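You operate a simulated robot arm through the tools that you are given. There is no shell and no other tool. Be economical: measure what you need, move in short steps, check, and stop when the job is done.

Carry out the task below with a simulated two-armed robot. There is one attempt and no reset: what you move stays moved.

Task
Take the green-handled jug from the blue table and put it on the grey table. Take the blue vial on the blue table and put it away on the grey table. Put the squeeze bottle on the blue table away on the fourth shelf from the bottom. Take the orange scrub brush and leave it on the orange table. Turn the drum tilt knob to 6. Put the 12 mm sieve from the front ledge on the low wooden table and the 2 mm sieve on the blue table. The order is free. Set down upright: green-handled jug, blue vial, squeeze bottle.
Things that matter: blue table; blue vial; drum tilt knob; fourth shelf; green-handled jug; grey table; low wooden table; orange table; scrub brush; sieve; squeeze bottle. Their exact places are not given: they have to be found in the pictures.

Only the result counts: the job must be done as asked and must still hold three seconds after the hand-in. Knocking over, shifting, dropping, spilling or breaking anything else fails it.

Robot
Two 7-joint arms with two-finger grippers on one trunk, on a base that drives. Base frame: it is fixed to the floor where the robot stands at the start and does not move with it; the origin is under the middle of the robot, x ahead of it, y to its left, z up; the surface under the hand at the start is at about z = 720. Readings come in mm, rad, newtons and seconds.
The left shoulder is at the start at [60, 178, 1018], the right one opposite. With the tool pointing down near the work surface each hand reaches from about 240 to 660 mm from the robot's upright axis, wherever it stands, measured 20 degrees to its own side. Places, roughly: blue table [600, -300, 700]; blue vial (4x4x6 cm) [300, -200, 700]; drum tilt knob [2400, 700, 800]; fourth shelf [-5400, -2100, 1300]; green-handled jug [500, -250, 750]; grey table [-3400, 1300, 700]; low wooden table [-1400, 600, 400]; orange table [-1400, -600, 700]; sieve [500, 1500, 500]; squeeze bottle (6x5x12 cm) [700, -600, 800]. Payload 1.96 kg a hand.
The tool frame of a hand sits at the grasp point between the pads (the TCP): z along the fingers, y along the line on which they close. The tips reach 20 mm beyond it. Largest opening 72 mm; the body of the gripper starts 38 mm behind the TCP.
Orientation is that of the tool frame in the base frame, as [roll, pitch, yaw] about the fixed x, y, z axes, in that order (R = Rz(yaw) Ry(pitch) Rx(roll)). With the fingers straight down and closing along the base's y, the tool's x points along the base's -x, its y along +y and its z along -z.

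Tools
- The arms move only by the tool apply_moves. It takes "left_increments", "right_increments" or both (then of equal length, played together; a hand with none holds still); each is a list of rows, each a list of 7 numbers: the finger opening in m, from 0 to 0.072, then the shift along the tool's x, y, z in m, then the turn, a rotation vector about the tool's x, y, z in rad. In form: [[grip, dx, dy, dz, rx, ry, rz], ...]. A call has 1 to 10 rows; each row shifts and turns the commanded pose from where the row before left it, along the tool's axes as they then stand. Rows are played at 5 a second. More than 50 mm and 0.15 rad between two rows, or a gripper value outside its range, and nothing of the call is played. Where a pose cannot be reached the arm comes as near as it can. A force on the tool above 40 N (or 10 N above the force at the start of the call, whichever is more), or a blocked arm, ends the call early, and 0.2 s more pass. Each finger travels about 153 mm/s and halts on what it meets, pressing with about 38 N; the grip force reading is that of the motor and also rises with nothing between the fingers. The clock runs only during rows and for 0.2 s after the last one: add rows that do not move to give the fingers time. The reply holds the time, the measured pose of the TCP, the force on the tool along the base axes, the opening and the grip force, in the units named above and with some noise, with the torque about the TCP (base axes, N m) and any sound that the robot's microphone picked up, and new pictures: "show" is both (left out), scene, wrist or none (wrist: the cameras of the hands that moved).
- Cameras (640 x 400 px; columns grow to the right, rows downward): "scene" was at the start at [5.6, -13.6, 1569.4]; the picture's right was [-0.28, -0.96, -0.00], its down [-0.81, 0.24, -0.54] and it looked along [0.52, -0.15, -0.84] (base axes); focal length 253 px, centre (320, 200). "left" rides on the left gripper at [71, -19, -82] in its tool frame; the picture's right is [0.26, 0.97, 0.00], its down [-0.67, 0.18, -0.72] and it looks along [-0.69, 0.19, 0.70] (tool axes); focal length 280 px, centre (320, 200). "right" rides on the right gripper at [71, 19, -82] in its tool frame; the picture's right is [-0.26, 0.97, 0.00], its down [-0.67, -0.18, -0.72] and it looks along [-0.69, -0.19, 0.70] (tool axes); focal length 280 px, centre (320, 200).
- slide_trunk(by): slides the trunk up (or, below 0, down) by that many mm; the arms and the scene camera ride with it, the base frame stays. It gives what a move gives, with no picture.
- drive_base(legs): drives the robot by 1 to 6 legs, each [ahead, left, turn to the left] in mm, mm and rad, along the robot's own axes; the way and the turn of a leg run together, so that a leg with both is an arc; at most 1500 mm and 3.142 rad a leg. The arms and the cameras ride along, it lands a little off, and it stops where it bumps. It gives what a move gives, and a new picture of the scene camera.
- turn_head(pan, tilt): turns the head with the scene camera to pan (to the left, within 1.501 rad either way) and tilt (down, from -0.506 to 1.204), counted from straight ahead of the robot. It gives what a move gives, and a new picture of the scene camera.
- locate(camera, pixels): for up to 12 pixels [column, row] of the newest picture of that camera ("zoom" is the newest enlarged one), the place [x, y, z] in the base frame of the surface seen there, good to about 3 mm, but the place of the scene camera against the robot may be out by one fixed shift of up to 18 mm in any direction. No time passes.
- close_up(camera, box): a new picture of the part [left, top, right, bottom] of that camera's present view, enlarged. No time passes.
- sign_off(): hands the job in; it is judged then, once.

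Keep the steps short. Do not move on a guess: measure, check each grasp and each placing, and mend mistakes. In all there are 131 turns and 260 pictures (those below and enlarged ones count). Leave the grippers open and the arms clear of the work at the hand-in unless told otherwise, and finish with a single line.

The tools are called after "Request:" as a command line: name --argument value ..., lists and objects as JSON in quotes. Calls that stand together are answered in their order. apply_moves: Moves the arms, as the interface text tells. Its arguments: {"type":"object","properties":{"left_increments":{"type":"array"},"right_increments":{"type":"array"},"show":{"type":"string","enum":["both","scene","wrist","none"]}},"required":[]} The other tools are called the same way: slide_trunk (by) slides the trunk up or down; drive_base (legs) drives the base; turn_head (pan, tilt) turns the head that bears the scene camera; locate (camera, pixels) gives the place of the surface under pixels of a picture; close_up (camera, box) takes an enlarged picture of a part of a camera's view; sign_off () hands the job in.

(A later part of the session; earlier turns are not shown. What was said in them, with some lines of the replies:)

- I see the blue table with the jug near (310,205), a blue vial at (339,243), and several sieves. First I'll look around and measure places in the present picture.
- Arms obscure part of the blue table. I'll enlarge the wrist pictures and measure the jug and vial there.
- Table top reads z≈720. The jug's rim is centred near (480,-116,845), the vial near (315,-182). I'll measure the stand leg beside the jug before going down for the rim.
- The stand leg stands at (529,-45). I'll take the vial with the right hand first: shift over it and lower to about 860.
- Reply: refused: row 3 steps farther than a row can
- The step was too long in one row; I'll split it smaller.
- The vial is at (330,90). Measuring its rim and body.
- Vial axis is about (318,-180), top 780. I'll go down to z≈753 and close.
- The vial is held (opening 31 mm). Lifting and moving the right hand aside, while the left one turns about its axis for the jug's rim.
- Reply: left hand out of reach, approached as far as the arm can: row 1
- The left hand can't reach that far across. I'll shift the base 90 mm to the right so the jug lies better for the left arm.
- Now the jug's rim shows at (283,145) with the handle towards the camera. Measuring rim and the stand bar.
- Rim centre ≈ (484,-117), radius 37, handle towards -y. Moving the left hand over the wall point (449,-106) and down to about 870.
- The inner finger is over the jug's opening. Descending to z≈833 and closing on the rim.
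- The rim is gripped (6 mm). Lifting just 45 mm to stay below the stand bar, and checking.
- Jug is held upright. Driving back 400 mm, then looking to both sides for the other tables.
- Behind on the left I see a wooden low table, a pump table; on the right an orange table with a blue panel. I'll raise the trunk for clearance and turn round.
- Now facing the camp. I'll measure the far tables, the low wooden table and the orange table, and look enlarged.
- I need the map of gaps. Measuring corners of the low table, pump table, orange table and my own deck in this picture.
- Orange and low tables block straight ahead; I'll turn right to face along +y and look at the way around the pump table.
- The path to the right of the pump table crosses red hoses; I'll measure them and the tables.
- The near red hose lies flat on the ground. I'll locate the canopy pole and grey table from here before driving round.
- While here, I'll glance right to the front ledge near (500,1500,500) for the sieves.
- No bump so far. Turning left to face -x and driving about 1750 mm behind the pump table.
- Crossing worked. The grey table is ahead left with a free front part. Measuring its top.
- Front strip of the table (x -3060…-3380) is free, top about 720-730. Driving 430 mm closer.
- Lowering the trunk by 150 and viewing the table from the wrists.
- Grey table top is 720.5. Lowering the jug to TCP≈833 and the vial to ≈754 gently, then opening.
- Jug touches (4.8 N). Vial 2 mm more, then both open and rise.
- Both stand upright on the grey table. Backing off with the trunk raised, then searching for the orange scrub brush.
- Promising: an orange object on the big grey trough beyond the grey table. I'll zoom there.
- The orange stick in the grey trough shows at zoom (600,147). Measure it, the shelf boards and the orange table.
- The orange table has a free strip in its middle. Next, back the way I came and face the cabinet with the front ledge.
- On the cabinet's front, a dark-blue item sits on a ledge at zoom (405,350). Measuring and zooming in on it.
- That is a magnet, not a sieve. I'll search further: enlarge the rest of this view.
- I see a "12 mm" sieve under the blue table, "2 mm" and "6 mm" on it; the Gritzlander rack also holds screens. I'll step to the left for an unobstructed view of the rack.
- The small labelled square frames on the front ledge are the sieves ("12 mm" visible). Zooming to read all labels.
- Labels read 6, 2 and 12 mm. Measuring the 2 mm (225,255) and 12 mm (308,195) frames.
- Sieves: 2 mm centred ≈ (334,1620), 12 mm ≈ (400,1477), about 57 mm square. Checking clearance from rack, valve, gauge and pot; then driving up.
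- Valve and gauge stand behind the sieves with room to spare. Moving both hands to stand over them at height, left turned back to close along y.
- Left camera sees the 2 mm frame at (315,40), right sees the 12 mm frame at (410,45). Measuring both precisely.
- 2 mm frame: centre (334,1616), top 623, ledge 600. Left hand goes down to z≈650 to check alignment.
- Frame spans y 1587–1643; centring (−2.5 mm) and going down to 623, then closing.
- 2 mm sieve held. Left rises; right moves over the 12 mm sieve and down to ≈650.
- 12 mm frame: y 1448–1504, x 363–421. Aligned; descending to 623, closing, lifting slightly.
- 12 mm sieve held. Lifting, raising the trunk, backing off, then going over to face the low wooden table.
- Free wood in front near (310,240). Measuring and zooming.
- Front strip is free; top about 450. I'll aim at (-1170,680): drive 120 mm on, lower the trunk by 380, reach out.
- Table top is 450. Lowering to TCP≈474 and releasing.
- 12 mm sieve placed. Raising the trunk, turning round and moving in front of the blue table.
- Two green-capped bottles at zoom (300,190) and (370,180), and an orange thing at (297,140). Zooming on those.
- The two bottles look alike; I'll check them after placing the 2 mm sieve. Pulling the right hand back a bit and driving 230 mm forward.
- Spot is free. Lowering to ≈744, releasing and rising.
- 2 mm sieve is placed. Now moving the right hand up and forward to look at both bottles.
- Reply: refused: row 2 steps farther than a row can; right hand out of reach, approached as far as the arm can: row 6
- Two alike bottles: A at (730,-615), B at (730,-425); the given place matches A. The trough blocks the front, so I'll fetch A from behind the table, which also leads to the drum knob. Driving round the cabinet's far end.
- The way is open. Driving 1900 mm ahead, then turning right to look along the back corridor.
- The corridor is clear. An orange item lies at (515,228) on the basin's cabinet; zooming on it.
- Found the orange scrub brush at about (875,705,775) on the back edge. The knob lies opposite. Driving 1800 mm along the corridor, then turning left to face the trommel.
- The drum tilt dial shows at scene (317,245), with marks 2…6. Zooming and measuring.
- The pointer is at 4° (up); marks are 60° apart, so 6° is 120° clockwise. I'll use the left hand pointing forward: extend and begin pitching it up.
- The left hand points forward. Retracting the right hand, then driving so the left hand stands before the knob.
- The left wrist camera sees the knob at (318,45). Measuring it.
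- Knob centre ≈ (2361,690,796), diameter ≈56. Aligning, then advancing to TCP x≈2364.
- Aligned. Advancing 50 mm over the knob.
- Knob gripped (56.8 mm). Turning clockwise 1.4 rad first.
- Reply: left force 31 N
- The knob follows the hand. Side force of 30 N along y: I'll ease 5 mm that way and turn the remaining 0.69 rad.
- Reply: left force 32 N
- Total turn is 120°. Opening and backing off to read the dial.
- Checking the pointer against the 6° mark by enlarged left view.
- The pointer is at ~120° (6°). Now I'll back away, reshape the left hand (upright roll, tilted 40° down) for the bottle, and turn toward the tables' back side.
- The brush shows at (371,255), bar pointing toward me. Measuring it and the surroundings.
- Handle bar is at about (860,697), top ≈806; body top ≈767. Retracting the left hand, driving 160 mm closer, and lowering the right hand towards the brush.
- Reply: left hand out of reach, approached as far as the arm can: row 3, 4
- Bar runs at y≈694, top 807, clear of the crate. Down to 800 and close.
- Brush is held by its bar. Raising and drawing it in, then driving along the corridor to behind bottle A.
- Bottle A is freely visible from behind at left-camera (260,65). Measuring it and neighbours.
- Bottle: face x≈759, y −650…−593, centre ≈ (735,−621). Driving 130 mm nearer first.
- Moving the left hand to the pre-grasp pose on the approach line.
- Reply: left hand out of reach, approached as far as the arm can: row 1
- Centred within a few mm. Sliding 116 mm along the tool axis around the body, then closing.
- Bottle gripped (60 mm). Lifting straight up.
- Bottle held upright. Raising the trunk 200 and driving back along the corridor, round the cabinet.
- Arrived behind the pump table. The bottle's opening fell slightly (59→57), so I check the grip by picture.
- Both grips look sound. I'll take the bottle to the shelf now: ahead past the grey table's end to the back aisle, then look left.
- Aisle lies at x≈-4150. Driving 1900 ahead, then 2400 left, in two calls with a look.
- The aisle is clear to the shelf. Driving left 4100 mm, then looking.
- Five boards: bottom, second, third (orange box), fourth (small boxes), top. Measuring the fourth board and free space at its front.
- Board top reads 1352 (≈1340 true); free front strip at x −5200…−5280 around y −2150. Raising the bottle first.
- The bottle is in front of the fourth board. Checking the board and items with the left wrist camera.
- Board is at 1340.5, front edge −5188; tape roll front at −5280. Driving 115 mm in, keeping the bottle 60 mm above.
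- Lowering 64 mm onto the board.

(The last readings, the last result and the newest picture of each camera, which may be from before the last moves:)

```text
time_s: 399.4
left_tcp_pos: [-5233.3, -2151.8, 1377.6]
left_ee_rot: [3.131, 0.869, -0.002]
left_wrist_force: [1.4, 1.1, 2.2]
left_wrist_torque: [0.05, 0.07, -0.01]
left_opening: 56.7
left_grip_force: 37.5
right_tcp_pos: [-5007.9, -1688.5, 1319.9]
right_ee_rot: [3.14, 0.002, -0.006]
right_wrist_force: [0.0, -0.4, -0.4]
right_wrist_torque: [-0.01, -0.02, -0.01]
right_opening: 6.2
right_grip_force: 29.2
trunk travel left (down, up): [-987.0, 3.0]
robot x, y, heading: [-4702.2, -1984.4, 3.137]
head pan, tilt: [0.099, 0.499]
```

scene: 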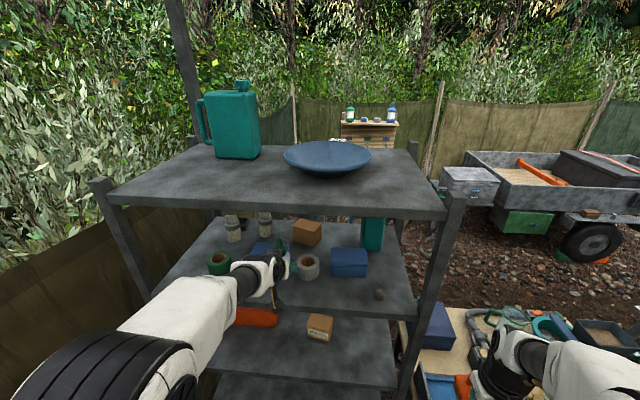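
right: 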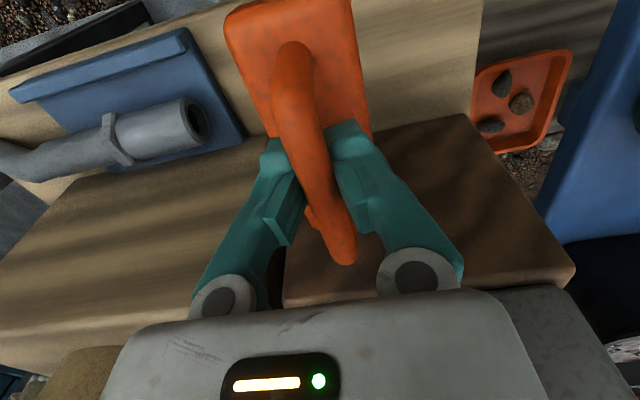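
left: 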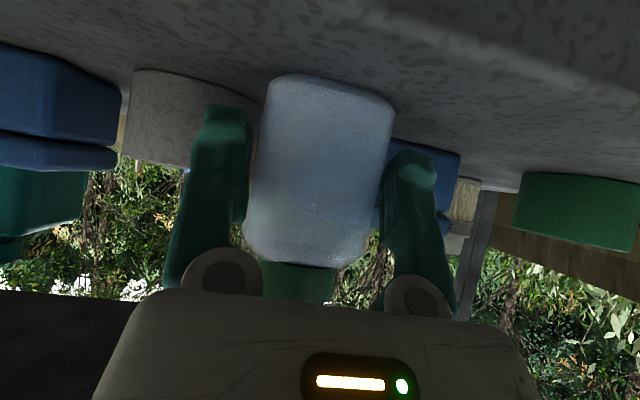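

Contact (2.2 N). Opening and retreating along the tool axis.

Request:
apply_moves --left_increments '[[0.064, 0, 0, 0, 0, 0, 0], [0.07, 0, 0, 0, 0, 0, 0], [0.07, 0, 0, -0.01, 0, 0, 0], [0.07, 0, 0, -0.03, 0, 0, 0], [0.07, 0, 0, -0.04, 0, 0, 0], [0.07, 0, 0, -0.04, 0, 0, 0], [0.07, 0, 0, 0, 0, 0, 0]]' --show "wrist"

Request:
close_up --camera "scene" --box '[150, 190, 410, 352]'

```text
time_s: 401.0
left_tcp_pos: [-5152.2, -2151.2, 1446.9]
left_ee_rot: [3.133, 0.868, 0.001]
left_wrist_force: [-0.3, 0.1, 0.8]
left_wrist_torque: [0.02, 0.01, -0.03]
left_opening: 70.2
left_grip_force: 0.1
left hand out of reach, approached as far as the arm can: row 5
right_tcp_pos: [-5006.1, -1688.4, 1318.9]
right_ee_rot: [-3.142, 0.004, -0.005]
right_wrist_force: [1.4, 0.1, -0.7]
right_wrist_torque: [-0.02, 0.02, 0.02]
right_opening: 6.2
right_grip_force: 29.7
trunk travel left (down, up): [-987.0, 3.0]
robot x, y, heading: [-4703.7, -1982.7, 3.137]
head pan, tilt: [0.099, 0.499]
```

left: 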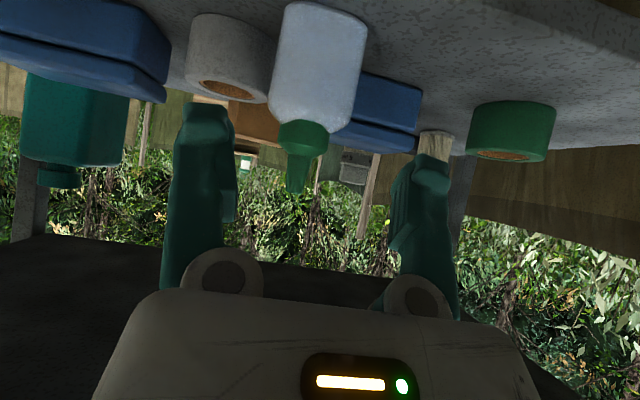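

```text
2.46 times, centred on (280, 271) of scene
```

zoom: 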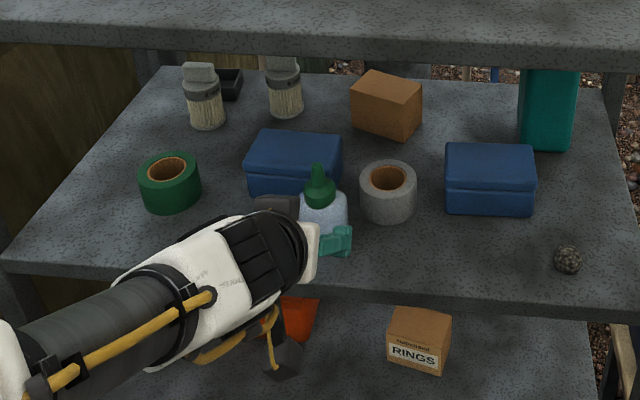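

The bottle stands upright on the fourth shelf. Backing out and driving back round to the aisle by the orange table.

Request:
drive_base --legs '[[-480, 0, 0], [0, -1500, 0], [0, -1500, 0], [0, -1500, 0], [0, -190, 0]]'

Request:
drive_base --legs '[[-1450, 0, 0], [-480, 0, 0], [0, 0, 3.141], [0, -1400, 0], [0, -900, 0]]'

Request:
turn_head --pan -0.5 --tilt 0.65

```text
time_s: 426.1
left_tcp_pos: [-4617.6, 2540.0, 1446.5]
left_ee_rot: [3.138, 0.869, -0.014]
left_wrist_force: [0.7, 0.0, 0.4]
left_wrist_torque: [0.02, -0.01, -0.02]
left_opening: 70.0
left_grip_force: 0.0
right_tcp_pos: [-4460.5, 3000.7, 1320.1]
right_ee_rot: [-3.139, 0.004, -0.024]
right_wrist_force: [0.1, 0.0, -1.1]
right_wrist_torque: [0.04, -0.02, 0.02]
right_opening: 5.7
right_grip_force: 29.2
trunk travel left (down, up): [-987.0, 3.0]
robot x, y, heading: [-4161.9, 2706.5, 3.118]
head pan, tilt: [0.099, 0.499]
```

scene: 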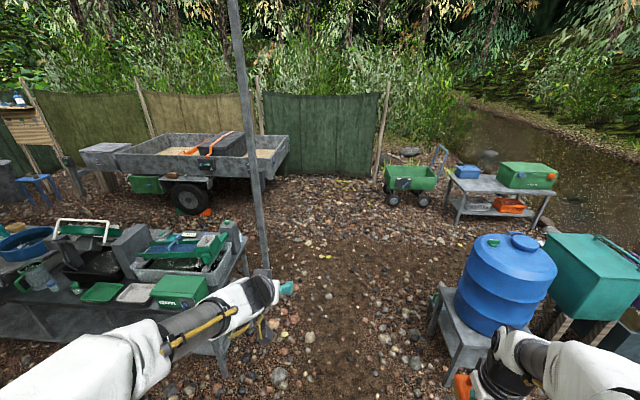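

```text
time_s: 454.0
left_tcp_pos: [-1798.0, 522.8, 1446.9]
left_ee_rot: [3.132, 0.87, 3.14]
left_wrist_force: [-0.7, 0.1, 0.3]
left_wrist_torque: [0.01, -0.05, 0.01]
left_opening: 70.0
left_grip_force: 0.0
right_tcp_pos: [-1945.6, 61.5, 1319.9]
right_ee_rot: [3.141, 0.003, 3.135]
right_wrist_force: [0.7, 0.4, -1.5]
right_wrist_torque: [-0.02, 0.01, 0.0]
right_opening: 6.1
right_grip_force: 29.4
trunk travel left (down, up): [-987.0, 3.0]
robot x, y, heading: [-2247.4, 355.1, -0.005]
head pan, tilt: [0.099, 0.499]
```

scene: 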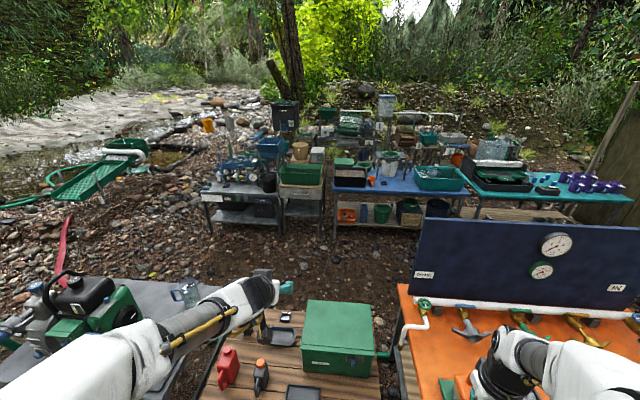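

```text
time_s: 455.0
left_tcp_pos: [-1799.1, 522.0, 1446.3]
left_ee_rot: [3.13, 0.869, 3.14]
left_wrist_force: [-0.2, 0.0, -0.7]
left_wrist_torque: [-0.02, 0.02, 0.0]
left_opening: 69.9
left_grip_force: 0.1
right_tcp_pos: [-1945.9, 59.8, 1318.6]
right_ee_rot: [-3.141, 0.003, 3.133]
right_wrist_force: [0.9, -0.1, -0.7]
right_wrist_torque: [-0.02, 0.01, 0.0]
right_opening: 5.8
right_grip_force: 29.4
trunk travel left (down, up): [-987.0, 3.0]
robot x, y, heading: [-2248.3, 355.7, -0.009]
head pan, tilt: [-0.499, 0.649]
```

scene: 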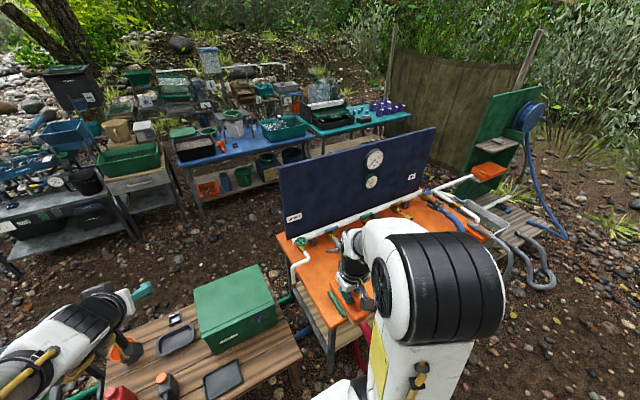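

Zooming on the near end of the orange table and measuring free surface.

Request:
close_up --camera "scene" --box '[260, 190, 500, 340]'

Request:
locate --camera "zoom" --pixels '[[60, 130], [110, 190], [150, 180], [170, 220], [195, 290], [120, 160], [200, 320], [70, 170], [190, 260], [100, 140], [130, 220]]'

```text
2.67 times, centred on (380, 265) of scene
```

zoom: 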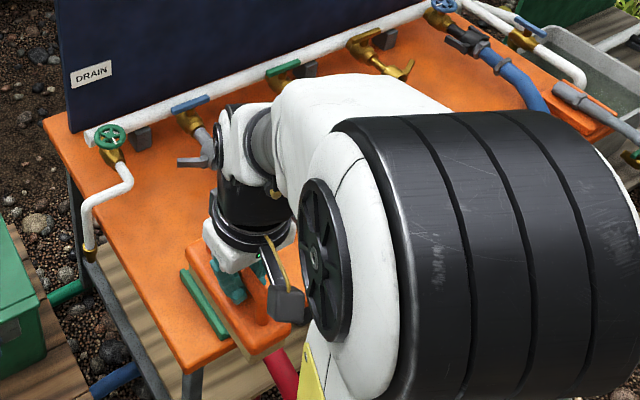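

```text
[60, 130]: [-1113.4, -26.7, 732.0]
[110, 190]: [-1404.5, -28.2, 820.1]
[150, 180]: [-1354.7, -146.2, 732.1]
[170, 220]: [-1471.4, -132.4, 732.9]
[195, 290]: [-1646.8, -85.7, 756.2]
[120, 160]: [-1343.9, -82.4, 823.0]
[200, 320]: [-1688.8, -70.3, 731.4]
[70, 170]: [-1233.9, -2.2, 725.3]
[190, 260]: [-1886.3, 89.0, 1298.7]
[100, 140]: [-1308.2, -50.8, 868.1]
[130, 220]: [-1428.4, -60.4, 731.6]
```

Free patch around x −1560…−1400, y −60…−200 (top 720). Driving 190 ahead and 105 right, then lowering the trunk by 350.

Request:
drive_base --legs '[[0, -105, 0], [190, 0, 0]]'

Request:
slide_trunk --by -350

Request:
apply_moves --right_increments '[[0, -0.045, -0.015, 0, 0, 0, 0], [0, -0.045, -0.015, 0, 0, 0, 0], [0, -0.045, -0.02, 0, 0, 0, 0], [0, -0.045, -0.02, 0, 0, 0, 0], [0, -0.04, -0.02, 0, 0, 0, 0], [0, -0.036, -0.015, 0, 0, 0, 0], [0, 0, 0, 0, 0, 0, 0]]'

```text
time_s: 457.4
left_tcp_pos: [-1614.5, 417.8, 1447.0]
left_ee_rot: [3.136, 0.872, 3.142]
left_wrist_force: [0.3, 0.0, 0.1]
left_wrist_torque: [-0.01, -0.02, 0.02]
left_opening: 70.2
left_grip_force: 0.1
right_tcp_pos: [-1760.0, -44.3, 1319.4]
right_ee_rot: [3.141, 0.008, 3.134]
right_wrist_force: [0.8, 0.3, -1.2]
right_wrist_torque: [-0.02, 0.0, -0.02]
right_opening: 5.9
right_grip_force: 30.0
trunk travel left (down, up): [-987.0, 3.0]
robot x, y, heading: [-2059.1, 241.8, -0.011]
head pan, tilt: [-0.499, 0.649]
```

scene: 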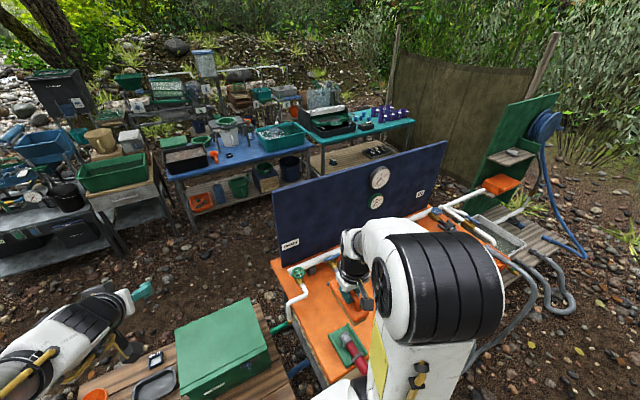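

```text
time_s: 460.8
left_tcp_pos: [-1610.1, 415.9, 1097.7]
left_ee_rot: [3.13, 0.871, 3.141]
left_wrist_force: [0.3, -0.7, -0.5]
left_wrist_torque: [-0.01, -0.02, 0.02]
left_opening: 70.1
left_grip_force: 0.1
right_tcp_pos: [-1758.0, -46.7, 968.7]
right_ee_rot: [3.14, 0.004, 3.134]
right_wrist_force: [0.7, -0.3, -0.2]
right_wrist_torque: [0.0, 0.0, -0.01]
right_opening: 6.1
right_grip_force: 29.8
trunk travel left (down, up): [-637.0, 353.0]
robot x, y, heading: [-2059.6, 247.4, -0.009]
head pan, tilt: [-0.499, 0.649]
```

```text
time_s: 462.4
left_tcp_pos: [-1609.3, 416.0, 1097.4]
left_ee_rot: [3.133, 0.869, 3.141]
left_wrist_force: [0.4, -0.3, -0.1]
left_wrist_torque: [0.01, 0.0, -0.03]
left_opening: 70.0
left_grip_force: 0.1
right_tcp_pos: [-1600.1, -107.0, 969.4]
right_ee_rot: [-3.141, 0.003, 3.134]
right_wrist_force: [0.4, 0.2, -0.5]
right_wrist_torque: [-0.01, -0.04, -0.04]
right_opening: 6.1
right_grip_force: 28.9
right hand out of reach, approached as far as the arm can: row 4, 5, 6
trunk travel left (down, up): [-637.0, 353.0]
robot x, y, heading: [-2061.0, 244.1, -0.011]
head pan, tilt: [-0.499, 0.649]
```

scene: 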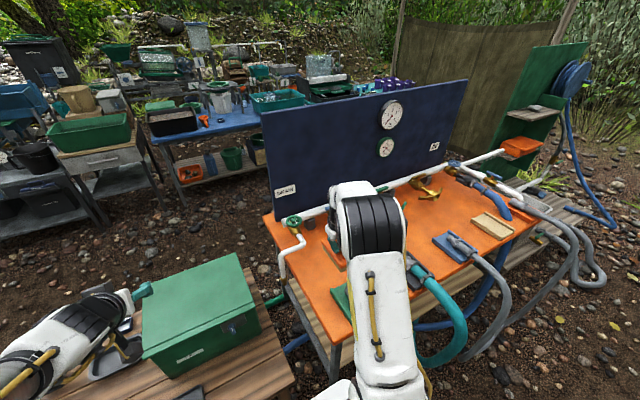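
right: 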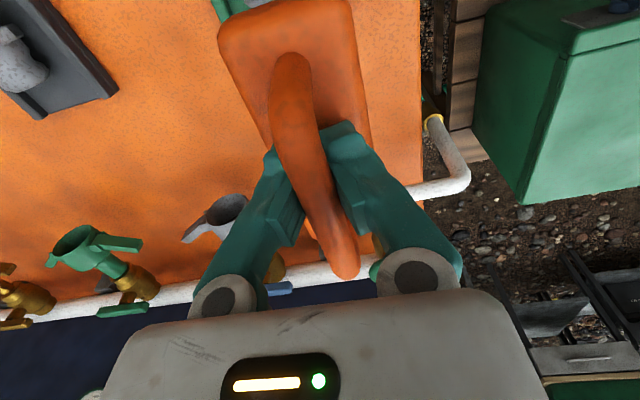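

The reach ends there at this arm height. I'll raise the trunk 150 while lowering the arm, which gives more reach, then extend.

Request:
slide_trunk --by 150

Request:
apply_moves --right_increments '[[0, 0, 0, 0.045, 0, 0, 0], [0, 0, 0, 0.045, 0, 0, 0], [0, 0, 0, 0.045, 0, 0, 0], [0, 0, 0, 0.03, 0, 0, 0], [0, -0.035, -0.015, 0, 0, 0, 0], [0, -0.035, -0.015, 0, 0, 0, 0], [0, -0.035, -0.015, 0, 0, 0, 0], [0, 0, 0, 0, 0, 0, 0]]' --show "wrist"

Request:
locate --camera "right" --pixels '[[200, 60], [180, 120], [150, 180], [210, 215], [400, 60], [400, 150], [50, 60], [230, 10], [390, 120], [75, 245]]'

```text
time_s: 464.1
left_tcp_pos: [-1609.2, 415.4, 1247.6]
left_ee_rot: [3.132, 0.87, -3.141]
left_wrist_force: [0.1, 0.9, -0.6]
left_wrist_torque: [0.0, 0.01, -0.02]
left_opening: 69.9
left_grip_force: 0.0
right_tcp_pos: [-1599.6, -108.2, 1119.5]
right_ee_rot: [-3.141, 0.002, 3.136]
right_wrist_force: [0.1, 0.0, -1.1]
right_wrist_torque: [-0.02, 0.01, -0.01]
right_opening: 6.0
right_grip_force: 29.5
trunk travel left (down, up): [-787.0, 203.0]
robot x, y, heading: [-2062.8, 244.9, -0.007]
head pan, tilt: [-0.499, 0.649]
```

```text
time_s: 465.9
left_tcp_pos: [-1610.6, 417.2, 1246.9]
left_ee_rot: [3.133, 0.87, -3.141]
left_wrist_force: [-1.0, 0.1, -0.1]
left_wrist_torque: [0.0, 0.01, -0.02]
left_opening: 70.2
left_grip_force: 0.0
right_tcp_pos: [-1504.7, -152.1, 953.4]
right_ee_rot: [-3.14, 0.003, 3.133]
right_wrist_force: [0.4, 0.1, -1.5]
right_wrist_torque: [0.02, 0.0, 0.04]
right_opening: 5.6
right_grip_force: 29.5
right hand out of reach, approached as far as the arm can: row 7
trunk travel left (down, up): [-787.0, 203.0]
robot x, y, heading: [-2064.3, 243.1, -0.007]
head pan, tilt: [-0.499, 0.649]
```

right: 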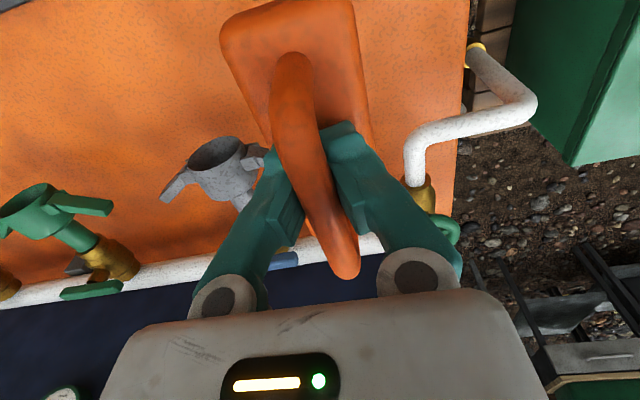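

```text
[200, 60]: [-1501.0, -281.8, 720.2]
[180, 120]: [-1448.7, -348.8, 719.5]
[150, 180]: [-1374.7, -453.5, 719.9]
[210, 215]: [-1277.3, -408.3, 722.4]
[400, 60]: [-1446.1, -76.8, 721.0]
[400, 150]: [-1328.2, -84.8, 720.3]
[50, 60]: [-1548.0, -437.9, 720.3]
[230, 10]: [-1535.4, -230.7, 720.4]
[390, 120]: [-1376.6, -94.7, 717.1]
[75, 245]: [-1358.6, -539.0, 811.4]
```

Spot below is bare orange at 720. Lowering to TCP≈803.

Request:
apply_moves --right_increments '[[0, 0.006, 0, 0.04, 0, 0, 0], [0, 0, 0, 0.045, 0, 0, 0], [0, 0, 0, 0.04, 0, 0, 0], [0, 0, 0, 0.018, 0, 0, 0], [0, 0, 0, 0.006, 0, 0, 0], [0, 0, 0, 0, 0, 0, 0]]' --show "wrist"

```text
time_s: 467.3
left_tcp_pos: [-1609.6, 415.4, 1247.2]
left_ee_rot: [3.132, 0.869, 3.141]
left_wrist_force: [1.2, -0.1, 0.0]
left_wrist_torque: [0.02, 0.0, 0.01]
left_opening: 69.9
left_grip_force: 0.0
right_tcp_pos: [-1514.7, -146.0, 808.6]
right_ee_rot: [3.141, 0.003, 3.135]
right_wrist_force: [0.0, 0.2, -0.8]
right_wrist_torque: [0.03, 0.02, 0.01]
right_opening: 6.2
right_grip_force: 30.2
right hand out of reach, approached as far as the arm can: row 4
trunk travel left (down, up): [-787.0, 203.0]
robot x, y, heading: [-2062.0, 246.9, -0.009]
head pan, tilt: [-0.499, 0.649]
```

right: 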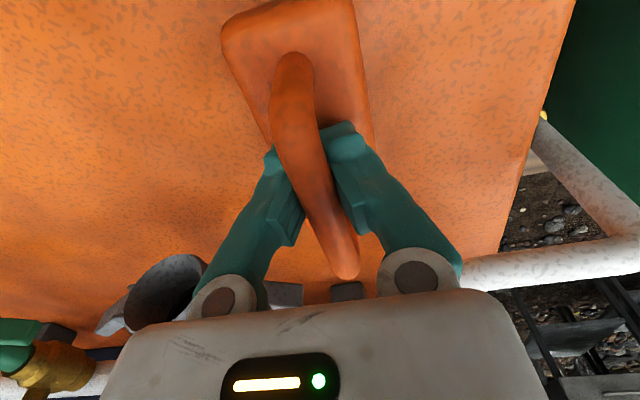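

No contact yet; 8 mm more, pulling back slightly for reach.

Request:
apply_moves --right_increments '[[0, 0.008, 0, 0.003, 0, 0, 0], [0, 0, 0, 0.003, 0, 0, 0], [0, 0, 0, 0.002, 0, 0, 0], [0, 0, 0, 0, 0, 0, 0]]' --show "none"

```text
time_s: 468.3
left_tcp_pos: [-1609.4, 415.9, 1247.3]
left_ee_rot: [3.132, 0.87, -3.141]
left_wrist_force: [-0.9, 0.0, 0.9]
left_wrist_torque: [0.0, -0.01, -0.03]
left_opening: 69.9
left_grip_force: 0.2
right_tcp_pos: [-1520.0, -147.1, 798.9]
right_ee_rot: [3.141, 0.005, 3.136]
right_wrist_force: [0.0, -0.6, -1.1]
right_wrist_torque: [0.01, 0.03, 0.02]
right_opening: 6.2
right_grip_force: 29.6
trunk travel left (down, up): [-787.0, 203.0]
robot x, y, heading: [-2062.8, 246.3, -0.006]
head pan, tilt: [-0.499, 0.649]
```

Request:
apply_moves --right_increments '[[0, 0, 0, 0.002, 0, 0, 0], [0, 0, 0, 0.002, 0, 0, 0], [0, 0, 0, 0.002, 0, 0, 0], [0, 0, 0, 0, 0, 0, 0]]' --show "wrist"

Request:
locate --camera "right" --pixels '[[250, 60], [350, 60], [365, 120], [380, 130], [215, 80], [350, 100], [320, 10]]'

```text
time_s: 469.3
left_tcp_pos: [-1609.4, 414.9, 1246.3]
left_ee_rot: [3.131, 0.868, -3.141]
left_wrist_force: [0.1, 0.7, 0.5]
left_wrist_torque: [-0.01, 0.0, 0.01]
left_opening: 70.0
left_grip_force: 0.0
right_tcp_pos: [-1521.7, -146.7, 791.6]
right_ee_rot: [-3.14, 0.007, 3.133]
right_wrist_force: [0.5, 0.5, -1.5]
right_wrist_torque: [0.0, 0.02, -0.01]
right_opening: 6.0
right_grip_force: 29.1
trunk travel left (down, up): [-787.0, 203.0]
robot x, y, heading: [-2060.3, 245.0, -0.006]
head pan, tilt: [-0.499, 0.649]
```

right: 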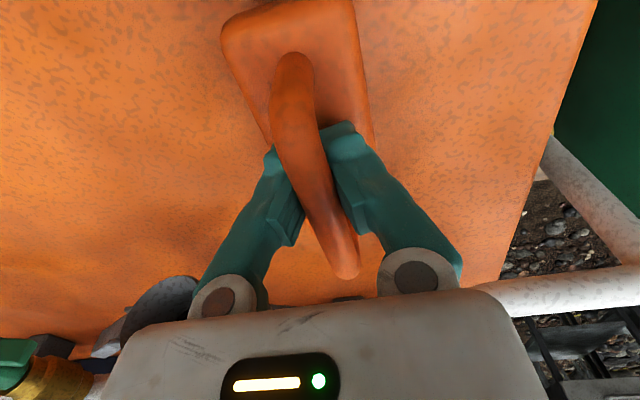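

```text
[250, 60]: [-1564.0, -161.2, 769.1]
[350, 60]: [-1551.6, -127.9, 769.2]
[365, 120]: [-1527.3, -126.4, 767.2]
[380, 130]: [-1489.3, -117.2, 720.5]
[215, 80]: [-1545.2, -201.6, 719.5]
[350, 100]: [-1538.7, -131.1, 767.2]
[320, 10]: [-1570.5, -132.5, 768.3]
```

The brush's top is at 768 — about 2 mm above rest height. Lowering 2 mm, releasing and rising.

Request:
apply_moves --right_increments '[[0, 0, 0, 0.0015, 0, 0, 0], [0, 0, 0, 0, 0, 0, 0], [0.03, 0, 0, 0, 0, 0, 0], [0.05, 0, 0, 0, 0, 0, 0], [0.05, 0, 0, -0.02, 0, 0, 0], [0.05, 0, 0, -0.045, 0, 0, 0], [0.05, 0, 0, -0.045, 0, 0, 0], [0.05, 0.03, 0, -0.03, 0, 0, 0], [0.05, 0.045, 0, 0, 0, 0, 0], [0.05, 0.045, 0, 0, 0, 0, 0]]' --show "wrist"

```text
time_s: 471.5
left_tcp_pos: [-1611.0, 416.4, 1248.1]
left_ee_rot: [3.131, 0.869, -3.141]
left_wrist_force: [-0.5, 0.3, -0.1]
left_wrist_torque: [0.0, 0.01, -0.03]
left_opening: 69.8
left_grip_force: 0.1
right_tcp_pos: [-1643.9, -146.8, 932.8]
right_ee_rot: [-3.141, 0.006, 3.134]
right_wrist_force: [-0.1, 0.2, 0.8]
right_wrist_torque: [0.01, -0.01, 0.0]
right_opening: 50.0
right_grip_force: 0.1
trunk travel left (down, up): [-787.0, 203.0]
robot x, y, heading: [-2059.5, 245.2, -0.007]
head pan, tilt: [-0.499, 0.649]
```

right: 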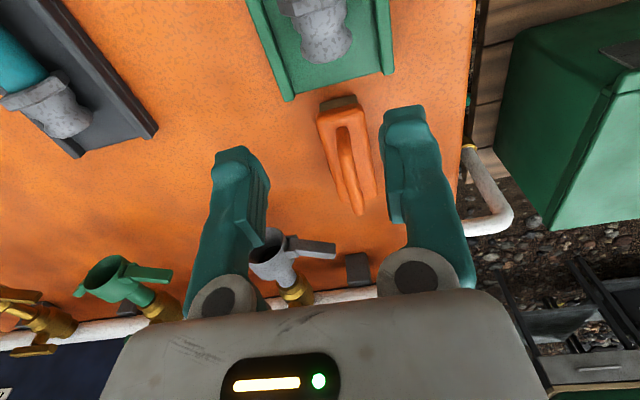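

Request:
close_up --camera "right" --box '[260, 50, 420, 150]'

Request:
locate --camera "right" --pixels '[[325, 115], [360, 105], [330, 180], [375, 190], [290, 98], [390, 72], [340, 99], [345, 145]]'

```text
4.00 times, centred on (340, 100) of right
```

zoom: 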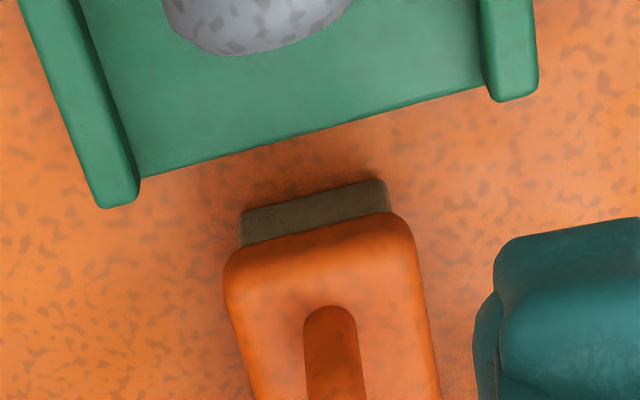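

```text
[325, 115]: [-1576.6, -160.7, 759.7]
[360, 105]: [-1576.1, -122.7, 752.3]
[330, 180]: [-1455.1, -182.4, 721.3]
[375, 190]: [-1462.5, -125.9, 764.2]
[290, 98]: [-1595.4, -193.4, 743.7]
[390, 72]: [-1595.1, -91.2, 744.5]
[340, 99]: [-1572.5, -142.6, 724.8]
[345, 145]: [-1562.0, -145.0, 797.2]
```

The brush lies flat on the orange table, clear of the holder. Raising the hand, backing away, and a last look at the tables.

Request:
apply_moves --right_increments '[[0.07, 0, 0, -0.045, 0, 0, 0], [0.07, 0, 0, -0.045, 0, 0, 0], [0.07, 0.04, 0, 0, 0, 0, 0], [0.07, 0.04, 0, 0, 0, 0, 0]]' --show "none"

Request:
drive_base --legs '[[-230, 0, 0]]'

Request:
turn_head --pan 0.0 --tilt 0.7

Request:
close_up --camera "scene" --box '[160, 90, 560, 340]'

```text
time_s: 472.5
left_tcp_pos: [-1611.5, 416.6, 1247.6]
left_ee_rot: [3.132, 0.872, -3.14]
left_wrist_force: [-0.7, -0.2, 0.5]
left_wrist_torque: [0.01, 0.01, 0.01]
left_opening: 69.8
left_grip_force: 0.1
right_tcp_pos: [-1723.6, -145.7, 1022.8]
right_ee_rot: [3.141, 0.004, 3.137]
right_wrist_force: [0.8, 0.3, 0.1]
right_wrist_torque: [-0.02, -0.03, 0.0]
right_opening: 70.2
right_grip_force: 0.3
trunk travel left (down, up): [-787.0, 203.0]
robot x, y, heading: [-2064.4, 247.3, -0.006]
head pan, tilt: [-0.499, 0.649]
```

```text
time_s: 474.2
left_tcp_pos: [-1837.0, 417.4, 1247.9]
left_ee_rot: [3.131, 0.87, 3.141]
left_wrist_force: [-0.2, 0.0, 0.2]
left_wrist_torque: [0.0, 0.0, -0.01]
left_opening: 69.9
left_grip_force: 0.0
right_tcp_pos: [-1949.8, -145.8, 1022.3]
right_ee_rot: [3.141, 0.001, 3.138]
right_wrist_force: [0.4, -0.5, 0.3]
right_wrist_torque: [0.0, 0.01, -0.01]
right_opening: 70.0
right_grip_force: 0.1
trunk travel left (down, up): [-787.0, 203.0]
robot x, y, heading: [-2289.6, 246.7, -0.002]
head pan, tilt: [-0.499, 0.649]
```

scene: 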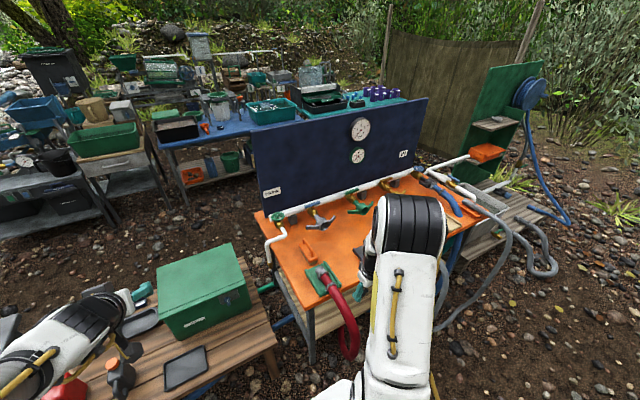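

```text
time_s: 475.2
left_tcp_pos: [-1836.2, 417.6, 1247.0]
left_ee_rot: [3.132, 0.869, 3.141]
left_wrist_force: [0.3, -0.3, 0.6]
left_wrist_torque: [0.02, 0.0, 0.01]
left_opening: 69.9
left_grip_force: 0.1
right_tcp_pos: [-1949.2, -144.7, 1022.1]
right_ee_rot: [3.141, 0.0, 3.138]
right_wrist_force: [0.3, 0.0, 0.1]
right_wrist_torque: [-0.02, 0.02, 0.02]
right_opening: 69.9
right_grip_force: 0.0
trunk travel left (down, up): [-787.0, 203.0]
robot x, y, heading: [-2291.2, 246.7, -0.007]
head pan, tilt: [0.0, 0.7]
```

scene: 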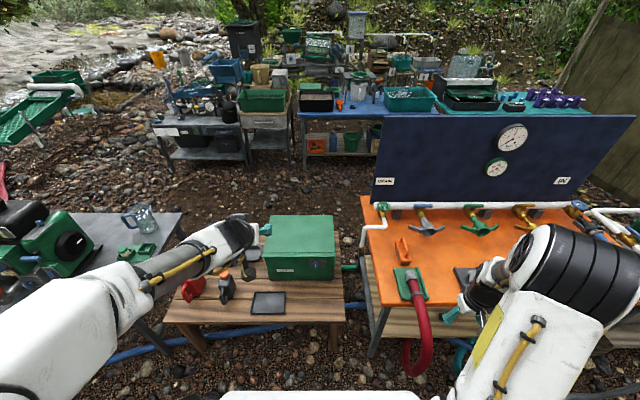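

```text
1.60 times, centred on (360, 215) of scene
```

zoom: 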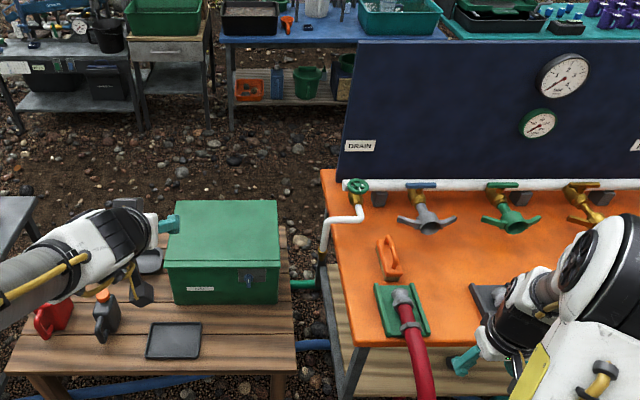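

All the placings are checked, both grippers are open and the arms are clear of the work. Handing in.

Request:
sign_off

```text
The job is handed in.
```

I did all seven parts and handed the job in; the one uncertainty is that two matching green-capped bottles stood on the blue table, and I took the one at the place you gave for the squeeze bottle.
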